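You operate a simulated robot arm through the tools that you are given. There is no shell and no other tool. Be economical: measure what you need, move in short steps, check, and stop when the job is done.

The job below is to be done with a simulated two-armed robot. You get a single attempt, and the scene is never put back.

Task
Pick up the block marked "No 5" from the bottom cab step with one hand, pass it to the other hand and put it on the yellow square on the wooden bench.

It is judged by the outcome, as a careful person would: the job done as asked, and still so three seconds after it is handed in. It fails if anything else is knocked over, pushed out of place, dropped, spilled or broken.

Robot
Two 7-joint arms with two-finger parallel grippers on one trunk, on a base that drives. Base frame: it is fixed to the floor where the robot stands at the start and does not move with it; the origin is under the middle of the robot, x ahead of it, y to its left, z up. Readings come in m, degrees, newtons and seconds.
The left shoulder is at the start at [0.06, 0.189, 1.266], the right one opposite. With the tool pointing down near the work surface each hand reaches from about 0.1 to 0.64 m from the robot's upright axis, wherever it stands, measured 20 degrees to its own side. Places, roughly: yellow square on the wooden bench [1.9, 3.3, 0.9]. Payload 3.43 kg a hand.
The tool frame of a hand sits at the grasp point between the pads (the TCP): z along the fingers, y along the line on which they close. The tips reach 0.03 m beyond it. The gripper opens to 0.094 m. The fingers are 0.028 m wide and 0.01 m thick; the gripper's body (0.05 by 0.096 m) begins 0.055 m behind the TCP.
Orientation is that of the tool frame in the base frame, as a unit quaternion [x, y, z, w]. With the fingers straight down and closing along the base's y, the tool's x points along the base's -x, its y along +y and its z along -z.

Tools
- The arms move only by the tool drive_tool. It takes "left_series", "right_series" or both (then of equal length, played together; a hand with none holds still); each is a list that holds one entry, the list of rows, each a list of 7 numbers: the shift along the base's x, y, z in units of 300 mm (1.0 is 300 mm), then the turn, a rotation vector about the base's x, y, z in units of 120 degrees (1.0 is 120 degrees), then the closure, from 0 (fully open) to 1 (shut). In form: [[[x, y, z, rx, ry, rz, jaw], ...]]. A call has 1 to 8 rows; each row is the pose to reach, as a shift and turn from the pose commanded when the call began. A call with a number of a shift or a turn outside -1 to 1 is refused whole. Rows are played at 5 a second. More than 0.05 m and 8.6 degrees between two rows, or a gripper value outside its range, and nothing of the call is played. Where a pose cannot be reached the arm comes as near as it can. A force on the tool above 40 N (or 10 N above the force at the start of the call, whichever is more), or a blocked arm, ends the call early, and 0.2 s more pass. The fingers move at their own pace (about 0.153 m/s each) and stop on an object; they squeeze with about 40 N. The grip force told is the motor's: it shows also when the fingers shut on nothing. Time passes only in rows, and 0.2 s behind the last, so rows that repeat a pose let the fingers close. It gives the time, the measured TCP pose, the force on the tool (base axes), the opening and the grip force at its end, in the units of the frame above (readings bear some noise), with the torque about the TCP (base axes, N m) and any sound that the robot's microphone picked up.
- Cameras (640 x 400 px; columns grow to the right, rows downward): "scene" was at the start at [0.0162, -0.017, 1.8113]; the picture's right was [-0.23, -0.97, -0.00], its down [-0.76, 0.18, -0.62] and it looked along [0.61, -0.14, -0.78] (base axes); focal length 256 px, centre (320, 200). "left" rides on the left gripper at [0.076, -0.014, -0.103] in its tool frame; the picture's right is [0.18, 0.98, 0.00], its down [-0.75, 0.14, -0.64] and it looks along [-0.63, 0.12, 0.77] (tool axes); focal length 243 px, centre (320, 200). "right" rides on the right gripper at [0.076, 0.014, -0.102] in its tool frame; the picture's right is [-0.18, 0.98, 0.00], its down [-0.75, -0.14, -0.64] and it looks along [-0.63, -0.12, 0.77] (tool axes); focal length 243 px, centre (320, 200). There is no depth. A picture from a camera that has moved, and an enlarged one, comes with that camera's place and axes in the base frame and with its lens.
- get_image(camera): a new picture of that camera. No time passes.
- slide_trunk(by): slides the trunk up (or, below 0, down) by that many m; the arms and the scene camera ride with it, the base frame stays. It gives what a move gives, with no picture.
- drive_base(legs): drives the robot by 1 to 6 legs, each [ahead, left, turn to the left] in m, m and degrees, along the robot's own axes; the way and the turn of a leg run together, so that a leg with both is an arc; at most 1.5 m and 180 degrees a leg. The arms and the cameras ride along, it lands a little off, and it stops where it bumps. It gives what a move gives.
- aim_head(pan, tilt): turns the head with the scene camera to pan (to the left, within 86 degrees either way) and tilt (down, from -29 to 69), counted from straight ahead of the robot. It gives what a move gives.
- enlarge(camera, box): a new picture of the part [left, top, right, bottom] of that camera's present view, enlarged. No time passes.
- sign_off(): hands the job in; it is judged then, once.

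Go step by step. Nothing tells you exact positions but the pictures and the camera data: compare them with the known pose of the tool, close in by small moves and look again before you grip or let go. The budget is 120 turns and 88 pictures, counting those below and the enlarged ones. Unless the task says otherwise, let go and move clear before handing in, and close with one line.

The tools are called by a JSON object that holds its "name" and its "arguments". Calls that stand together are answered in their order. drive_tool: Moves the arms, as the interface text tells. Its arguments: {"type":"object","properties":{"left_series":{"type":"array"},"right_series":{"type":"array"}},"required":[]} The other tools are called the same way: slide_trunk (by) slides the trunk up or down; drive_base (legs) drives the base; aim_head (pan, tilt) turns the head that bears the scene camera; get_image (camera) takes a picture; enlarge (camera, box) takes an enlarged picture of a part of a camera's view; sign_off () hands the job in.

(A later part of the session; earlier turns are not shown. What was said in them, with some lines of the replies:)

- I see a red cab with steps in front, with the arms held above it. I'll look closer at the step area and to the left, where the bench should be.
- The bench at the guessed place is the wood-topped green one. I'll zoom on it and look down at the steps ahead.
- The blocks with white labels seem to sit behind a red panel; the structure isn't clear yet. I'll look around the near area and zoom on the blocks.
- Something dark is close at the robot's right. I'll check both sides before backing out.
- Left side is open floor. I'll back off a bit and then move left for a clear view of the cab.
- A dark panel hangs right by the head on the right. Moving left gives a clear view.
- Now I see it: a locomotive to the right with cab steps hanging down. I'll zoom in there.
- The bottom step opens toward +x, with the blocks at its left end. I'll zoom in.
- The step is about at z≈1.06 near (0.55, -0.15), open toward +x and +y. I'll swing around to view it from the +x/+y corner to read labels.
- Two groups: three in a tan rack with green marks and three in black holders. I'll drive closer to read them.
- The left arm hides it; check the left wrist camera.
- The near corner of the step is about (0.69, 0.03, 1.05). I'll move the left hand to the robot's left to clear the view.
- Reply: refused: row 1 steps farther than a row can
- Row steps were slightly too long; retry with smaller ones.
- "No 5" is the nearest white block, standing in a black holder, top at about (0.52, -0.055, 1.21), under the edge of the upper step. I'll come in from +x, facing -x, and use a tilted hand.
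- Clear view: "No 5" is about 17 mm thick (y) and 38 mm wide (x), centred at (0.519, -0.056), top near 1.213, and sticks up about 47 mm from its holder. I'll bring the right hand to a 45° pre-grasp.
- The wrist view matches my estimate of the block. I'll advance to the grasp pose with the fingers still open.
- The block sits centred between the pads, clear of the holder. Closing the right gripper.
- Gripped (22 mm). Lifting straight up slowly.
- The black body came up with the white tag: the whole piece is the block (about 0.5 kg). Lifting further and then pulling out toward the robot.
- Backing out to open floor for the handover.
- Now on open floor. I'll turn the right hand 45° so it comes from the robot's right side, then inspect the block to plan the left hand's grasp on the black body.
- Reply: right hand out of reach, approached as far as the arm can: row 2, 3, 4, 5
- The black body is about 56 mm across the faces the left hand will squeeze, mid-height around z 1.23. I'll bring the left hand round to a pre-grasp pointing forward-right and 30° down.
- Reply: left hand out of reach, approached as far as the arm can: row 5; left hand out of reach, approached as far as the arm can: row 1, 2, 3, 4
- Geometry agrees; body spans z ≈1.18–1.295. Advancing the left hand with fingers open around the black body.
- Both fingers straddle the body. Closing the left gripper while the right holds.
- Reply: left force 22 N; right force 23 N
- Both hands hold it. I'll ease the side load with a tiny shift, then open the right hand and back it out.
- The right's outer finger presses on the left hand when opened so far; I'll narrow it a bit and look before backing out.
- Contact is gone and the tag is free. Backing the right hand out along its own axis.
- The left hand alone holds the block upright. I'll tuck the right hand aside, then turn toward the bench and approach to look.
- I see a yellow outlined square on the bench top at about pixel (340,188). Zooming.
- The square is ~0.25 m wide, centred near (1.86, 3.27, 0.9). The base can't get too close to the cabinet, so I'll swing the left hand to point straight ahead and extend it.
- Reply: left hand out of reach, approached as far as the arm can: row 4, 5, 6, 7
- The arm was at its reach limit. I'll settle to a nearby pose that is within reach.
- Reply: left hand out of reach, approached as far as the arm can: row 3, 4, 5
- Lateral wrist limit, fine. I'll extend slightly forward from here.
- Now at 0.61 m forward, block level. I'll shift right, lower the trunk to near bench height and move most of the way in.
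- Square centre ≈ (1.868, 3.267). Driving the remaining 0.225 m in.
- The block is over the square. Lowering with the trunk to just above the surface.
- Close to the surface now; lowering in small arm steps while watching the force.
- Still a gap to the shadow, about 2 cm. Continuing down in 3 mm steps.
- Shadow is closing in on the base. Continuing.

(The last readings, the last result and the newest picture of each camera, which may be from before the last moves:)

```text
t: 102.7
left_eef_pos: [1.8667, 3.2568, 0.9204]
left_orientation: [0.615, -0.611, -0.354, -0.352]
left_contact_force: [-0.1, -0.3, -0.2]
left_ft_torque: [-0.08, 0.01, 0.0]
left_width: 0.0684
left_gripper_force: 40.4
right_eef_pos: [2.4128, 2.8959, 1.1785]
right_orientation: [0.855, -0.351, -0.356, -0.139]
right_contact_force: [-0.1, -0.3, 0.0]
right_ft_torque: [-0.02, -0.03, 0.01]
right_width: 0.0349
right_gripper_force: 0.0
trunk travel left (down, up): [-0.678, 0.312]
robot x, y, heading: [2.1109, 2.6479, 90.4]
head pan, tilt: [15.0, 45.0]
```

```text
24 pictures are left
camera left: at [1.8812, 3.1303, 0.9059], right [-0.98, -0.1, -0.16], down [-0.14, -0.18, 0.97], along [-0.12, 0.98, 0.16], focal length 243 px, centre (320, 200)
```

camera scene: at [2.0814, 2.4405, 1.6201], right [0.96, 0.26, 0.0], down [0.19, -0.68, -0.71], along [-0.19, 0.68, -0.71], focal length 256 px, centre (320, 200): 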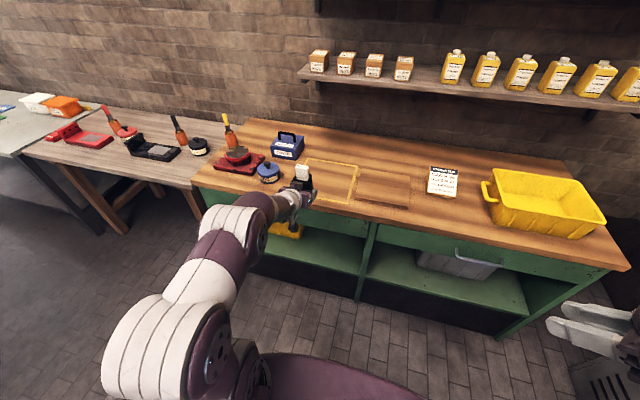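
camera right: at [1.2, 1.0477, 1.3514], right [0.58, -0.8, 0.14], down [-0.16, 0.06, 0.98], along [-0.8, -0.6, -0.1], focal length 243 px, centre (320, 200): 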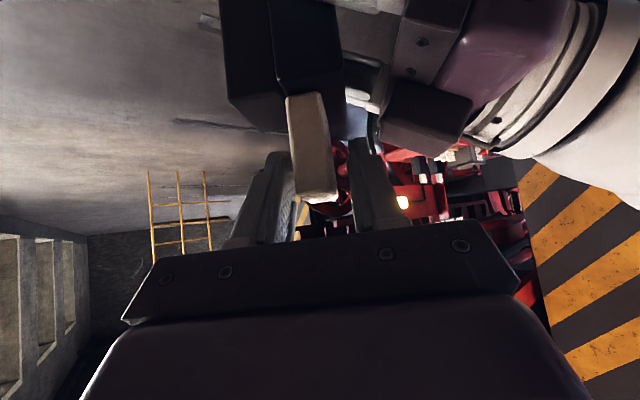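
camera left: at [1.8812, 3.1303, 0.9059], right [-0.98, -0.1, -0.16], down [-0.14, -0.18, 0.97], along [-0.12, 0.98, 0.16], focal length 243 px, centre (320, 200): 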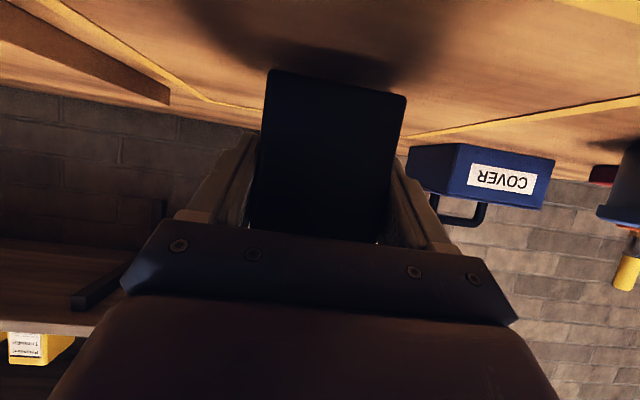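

Bench surface estimate ≈0.865; block bottom is about 1 cm above. Continuing in 2.5 mm steps.

{"name": "drive_tool", "arguments": {"left_series": [[[0, 0, -0.008, 0, 0, 0, 1], [0, 0, -0.016, 0, 0, 0, 1], [0, 0, -0.024, 0, 0, 0, 1]]]}}

{"name": "get_image", "arguments": {"camera": "left"}}

```text
t: 103.5
left_eef_pos: [1.8661, 3.2559, 0.9137]
left_orientation: [0.614, -0.611, -0.354, -0.353]
left_contact_force: [0.0, -0.6, 0.2]
left_ft_torque: [-0.08, 0.02, 0.01]
left_width: 0.0683
left_gripper_force: 39.5
right_eef_pos: [2.4118, 2.896, 1.1778]
right_orientation: [0.854, -0.353, -0.355, -0.141]
right_contact_force: [0.4, 0.9, 0.4]
right_ft_torque: [0.0, 0.01, 0.02]
right_width: 0.0347
right_gripper_force: 0.0
trunk travel left (down, up): [-0.678, 0.312]
robot x, y, heading: [2.1071, 2.6481, 90.4]
head pan, tilt: [15.0, 45.0]
```

```text
23 pictures are left
camera left: at [1.8811, 3.13, 0.899], right [-0.98, -0.1, -0.16], down [-0.14, -0.18, 0.97], along [-0.12, 0.98, 0.16], focal length 243 px, centre (320, 200)
```

left: 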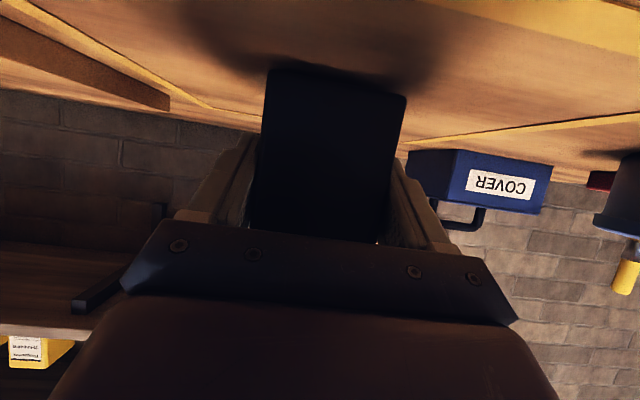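

Very near, no contact yet. Continuing gently.

{"name": "drive_tool", "arguments": {"left_series": [[[0, 0, -0.006, 0, 0, 0, 1], [0, 0, -0.012, 0, 0, 0, 1], [0, 0, -0.018, 0, 0, 0, 1]]]}}

{"name": "drive_tool", "arguments": {"left_series": [[[0, 0, -0.006, 0, 0, 0, 1], [0, 0, -0.006, 0, 0, 0, 1]]]}}

{"name": "get_image", "arguments": {"camera": "left"}}

```text
t: 104.3
left_eef_pos: [1.8662, 3.2559, 0.9111]
left_orientation: [0.613, -0.611, -0.353, -0.354]
left_contact_force: [-1.2, 0.7, -0.4]
left_ft_torque: [0.05, 0.1, 0.04]
left_width: 0.0682
left_gripper_force: 40.0
right_eef_pos: [2.4133, 2.8958, 1.1782]
right_orientation: [0.855, -0.351, -0.355, -0.139]
right_contact_force: [-0.1, 1.4, 0.7]
right_ft_torque: [0.0, -0.01, -0.04]
right_width: 0.0347
right_gripper_force: 0.1
trunk travel left (down, up): [-0.678, 0.312]
robot x, y, heading: [2.1103, 2.6499, 90.4]
head pan, tilt: [15.0, 45.0]
```

```text
t: 104.9
left_eef_pos: [1.865, 3.2557, 0.9104]
left_orientation: [0.614, -0.61, -0.356, -0.354]
left_contact_force: [-2.2, 1.3, 6.8]
left_ft_torque: [0.51, 0.11, 0.07]
left_width: 0.0682
left_gripper_force: 40.1
right_eef_pos: [2.4121, 2.8936, 1.179]
right_orientation: [0.855, -0.351, -0.356, -0.14]
right_contact_force: [0.5, -0.2, -0.2]
right_ft_torque: [0.02, -0.02, -0.01]
right_width: 0.0349
right_gripper_force: 0.1
trunk travel left (down, up): [-0.678, 0.312]
robot x, y, heading: [2.1082, 2.6488, 90.3]
head pan, tilt: [15.0, 45.0]
```

```text
22 pictures are left
camera left: at [1.8813, 3.1305, 0.8943], right [-0.98, -0.1, -0.16], down [-0.14, -0.18, 0.97], along [-0.12, 0.98, 0.17], focal length 243 px, centre (320, 200)
```

left: 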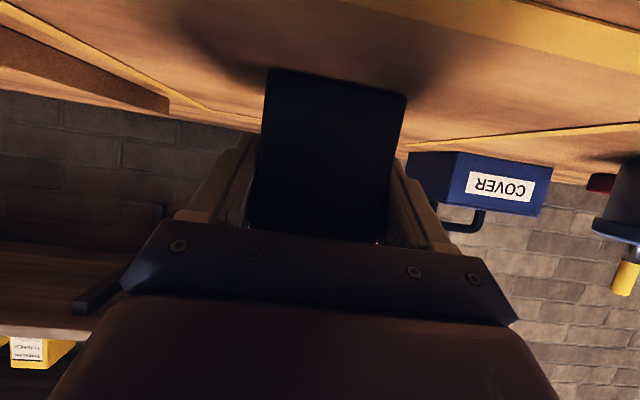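

First contact (7 N) at the far bottom edge, so the block leans a hair forward. I'll press another couple of millimetres so it can seat flat, and check.

{"name": "drive_tool", "arguments": {"left_series": [[[0, 0, -0.005, 0, 0, 0, 1], [0, 0, -0.008, 0, 0, 0, 1]]]}}

{"name": "enlarge", "arguments": {"camera": "scene", "box": [280, 150, 340, 220]}}

```text
t: 105.5
left_eef_pos: [1.8664, 3.2557, 0.9092]
left_orientation: [0.612, -0.61, -0.356, -0.356]
left_contact_force: [-4.6, 3.1, 18.8]
left_ft_torque: [0.87, 0.03, 0.12]
left_width: 0.0685
left_gripper_force: 40.2
right_eef_pos: [2.4125, 2.8936, 1.1785]
right_orientation: [0.855, -0.351, -0.356, -0.141]
right_contact_force: [0.8, 0.0, -0.6]
right_ft_torque: [-0.02, 0.0, 0.02]
right_width: 0.0349
right_gripper_force: 0.0
trunk travel left (down, up): [-0.678, 0.312]
robot x, y, heading: [2.111, 2.6513, 90.5]
head pan, tilt: [15.0, 45.0]
```

```text
5.71 times, centred on (310, 185) of scene
camera zoom: at [2.0904, 2.665, 1.5604], right [0.96, 0.26, 0.0], down [0.19, -0.68, -0.71], along [-0.19, 0.68, -0.71], focal length 1462 px, centre (377, 286)
```

zoom: 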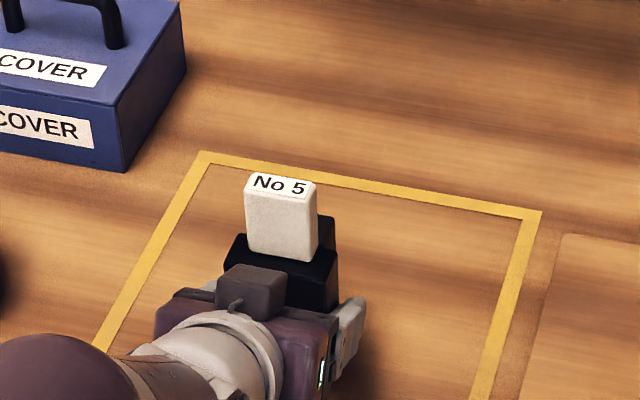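

The block is pressed on the surface inside the square. Opening the left gripper.

{"name": "drive_tool", "arguments": {"left_series": [[[0, 0, 0.004, 0, 0, 0, 1], [0, 0, 0.004, 0, 0, 0, 0.2], [0, 0, 0.004, 0, 0, 0, 0.0], [0, 0, 0.004, 0, 0, 0, 0.0], [0, 0, 0.004, 0, 0, 0, 0.0]]]}}

{"name": "get_image", "arguments": {"camera": "left"}}

{"name": "enlarge", "arguments": {"camera": "scene", "box": [280, 150, 340, 220]}}

```text
t: 106.7
left_eef_pos: [1.8669, 3.2558, 0.907]
left_orientation: [0.615, -0.61, -0.354, -0.352]
left_contact_force: [-0.7, 0.3, -1.4]
left_ft_torque: [-0.02, 0.01, 0.02]
left_width: 0.0941
left_gripper_force: 0.1
right_eef_pos: [2.4119, 2.8944, 1.1779]
right_orientation: [0.855, -0.351, -0.356, -0.139]
right_contact_force: [0.0, 0.2, 0.9]
right_ft_torque: [-0.02, -0.01, 0.02]
right_width: 0.035
right_gripper_force: 0.1
trunk travel left (down, up): [-0.678, 0.312]
robot x, y, heading: [2.1118, 2.6475, 90.4]
head pan, tilt: [15.0, 45.0]
```

```text
20 pictures are left
camera left: at [1.8815, 3.13, 0.8915], right [-0.98, -0.1, -0.16], down [-0.14, -0.18, 0.97], along [-0.12, 0.98, 0.16], focal length 243 px, centre (320, 200)
```

left: 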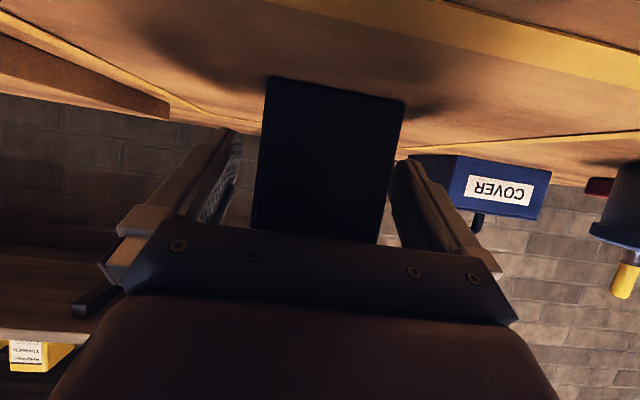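

```text
5.71 times, centred on (310, 185) of scene
camera zoom: at [2.0903, 2.6673, 1.5601], right [0.96, 0.26, 0.0], down [0.19, -0.68, -0.71], along [-0.19, 0.68, -0.71], focal length 1462 px, centre (377, 286)
```

zoom: 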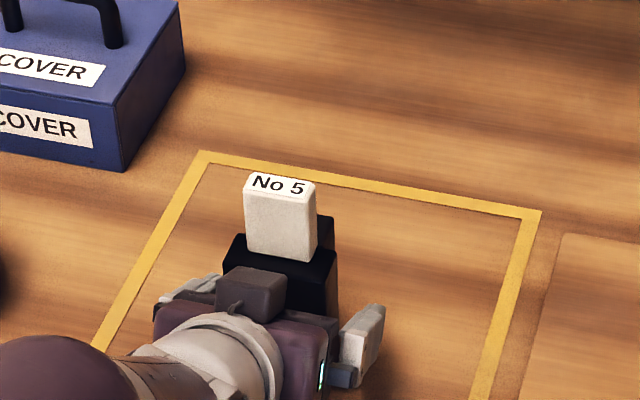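

The block stands free within the square. Backing the left hand out along its finger axis.

{"name": "drive_tool", "arguments": {"left_series": [[[0, -0.05, 0.029, 0, 0, 0, 0], [0, -0.1, 0.058, 0, 0, 0, 0], [0, -0.17, 0.098, 0, 0, 0, 0], [0, -0.24, 0.139, 0, 0, 0, 0], [0, -0.34, 0.197, 0, 0, 0, 0], [0, -0.44, 0.255, 0, 0, 0, 0]]]}}

{"name": "enlarge", "arguments": {"camera": "scene", "box": [240, 140, 380, 240]}}

```text
t: 108.1
left_eef_pos: [1.8676, 3.1232, 0.9828]
left_orientation: [0.613, -0.611, -0.355, -0.353]
left_contact_force: [-0.6, 0.6, -0.6]
left_ft_torque: [0.0, 0.0, 0.02]
left_width: 0.0938
left_gripper_force: 0.0
right_eef_pos: [2.4131, 2.8953, 1.1785]
right_orientation: [0.855, -0.351, -0.356, -0.14]
right_contact_force: [0.1, 0.1, -0.4]
right_ft_torque: [-0.01, 0.02, 0.0]
right_width: 0.0347
right_gripper_force: 0.0
trunk travel left (down, up): [-0.678, 0.312]
robot x, y, heading: [2.1089, 2.648, 90.4]
head pan, tilt: [15.0, 45.0]
```

```text
4.00 times, centred on (310, 190) of scene
camera zoom: at [2.0904, 2.6666, 1.5601], right [0.96, 0.26, 0.0], down [0.19, -0.68, -0.71], along [-0.19, 0.68, -0.71], focal length 1024 px, centre (360, 240)
```

zoom: 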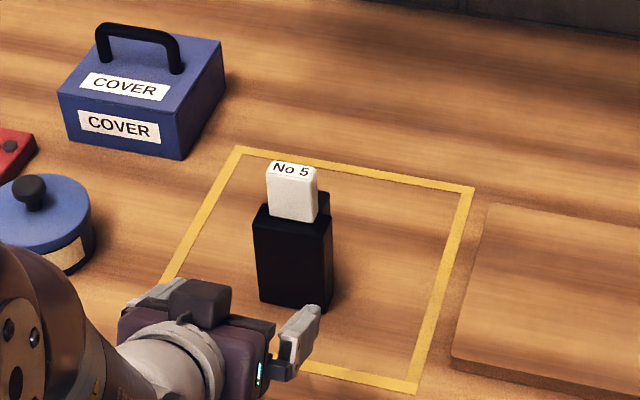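

The block stands upright inside the yellow square. I'll drive back to get fully clear and check once more.

{"name": "drive_base", "arguments": {"legs": [[-0.35, 0, 0]]}}

{"name": "get_image", "arguments": {"camera": "scene"}}

```text
t: 110.4
left_eef_pos: [1.8681, 2.7734, 0.9821]
left_orientation: [0.615, -0.61, -0.354, -0.352]
left_contact_force: [-0.3, 0.1, -0.3]
left_ft_torque: [0.0, 0.03, 0.03]
left_width: 0.0939
left_gripper_force: 0.0
right_eef_pos: [2.4145, 2.5488, 1.1774]
right_orientation: [0.855, -0.35, -0.356, -0.139]
right_contact_force: [-0.5, -0.8, 0.3]
right_ft_torque: [-0.02, 0.0, 0.01]
right_width: 0.0347
right_gripper_force: 0.1
trunk travel left (down, up): [-0.678, 0.312]
robot x, y, heading: [2.1122, 2.2997, 90.5]
head pan, tilt: [15.0, 45.0]
```

```text
17 pictures are left
camera scene: at [2.0929, 2.3187, 1.5601], right [0.96, 0.27, 0.0], down [0.19, -0.68, -0.71], along [-0.19, 0.68, -0.71], focal length 256 px, centre (320, 200)
```

scene: 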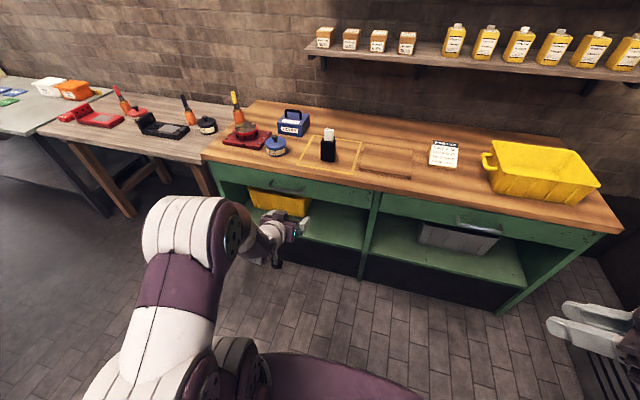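

Block No 5 stands upright in the yellow square, nothing else on the bench has moved and both hands are clear, so I'm handing in.

{"name": "sign_off", "arguments": {}}

```text
The job is handed in.
```

The "No 5" block is standing upright inside the yellow square on the wooden bench. The right hand picked it up from the bottom cab step, passed it to the left hand, and the left hand set it down; as far as the pictures show, nothing else was disturbed.
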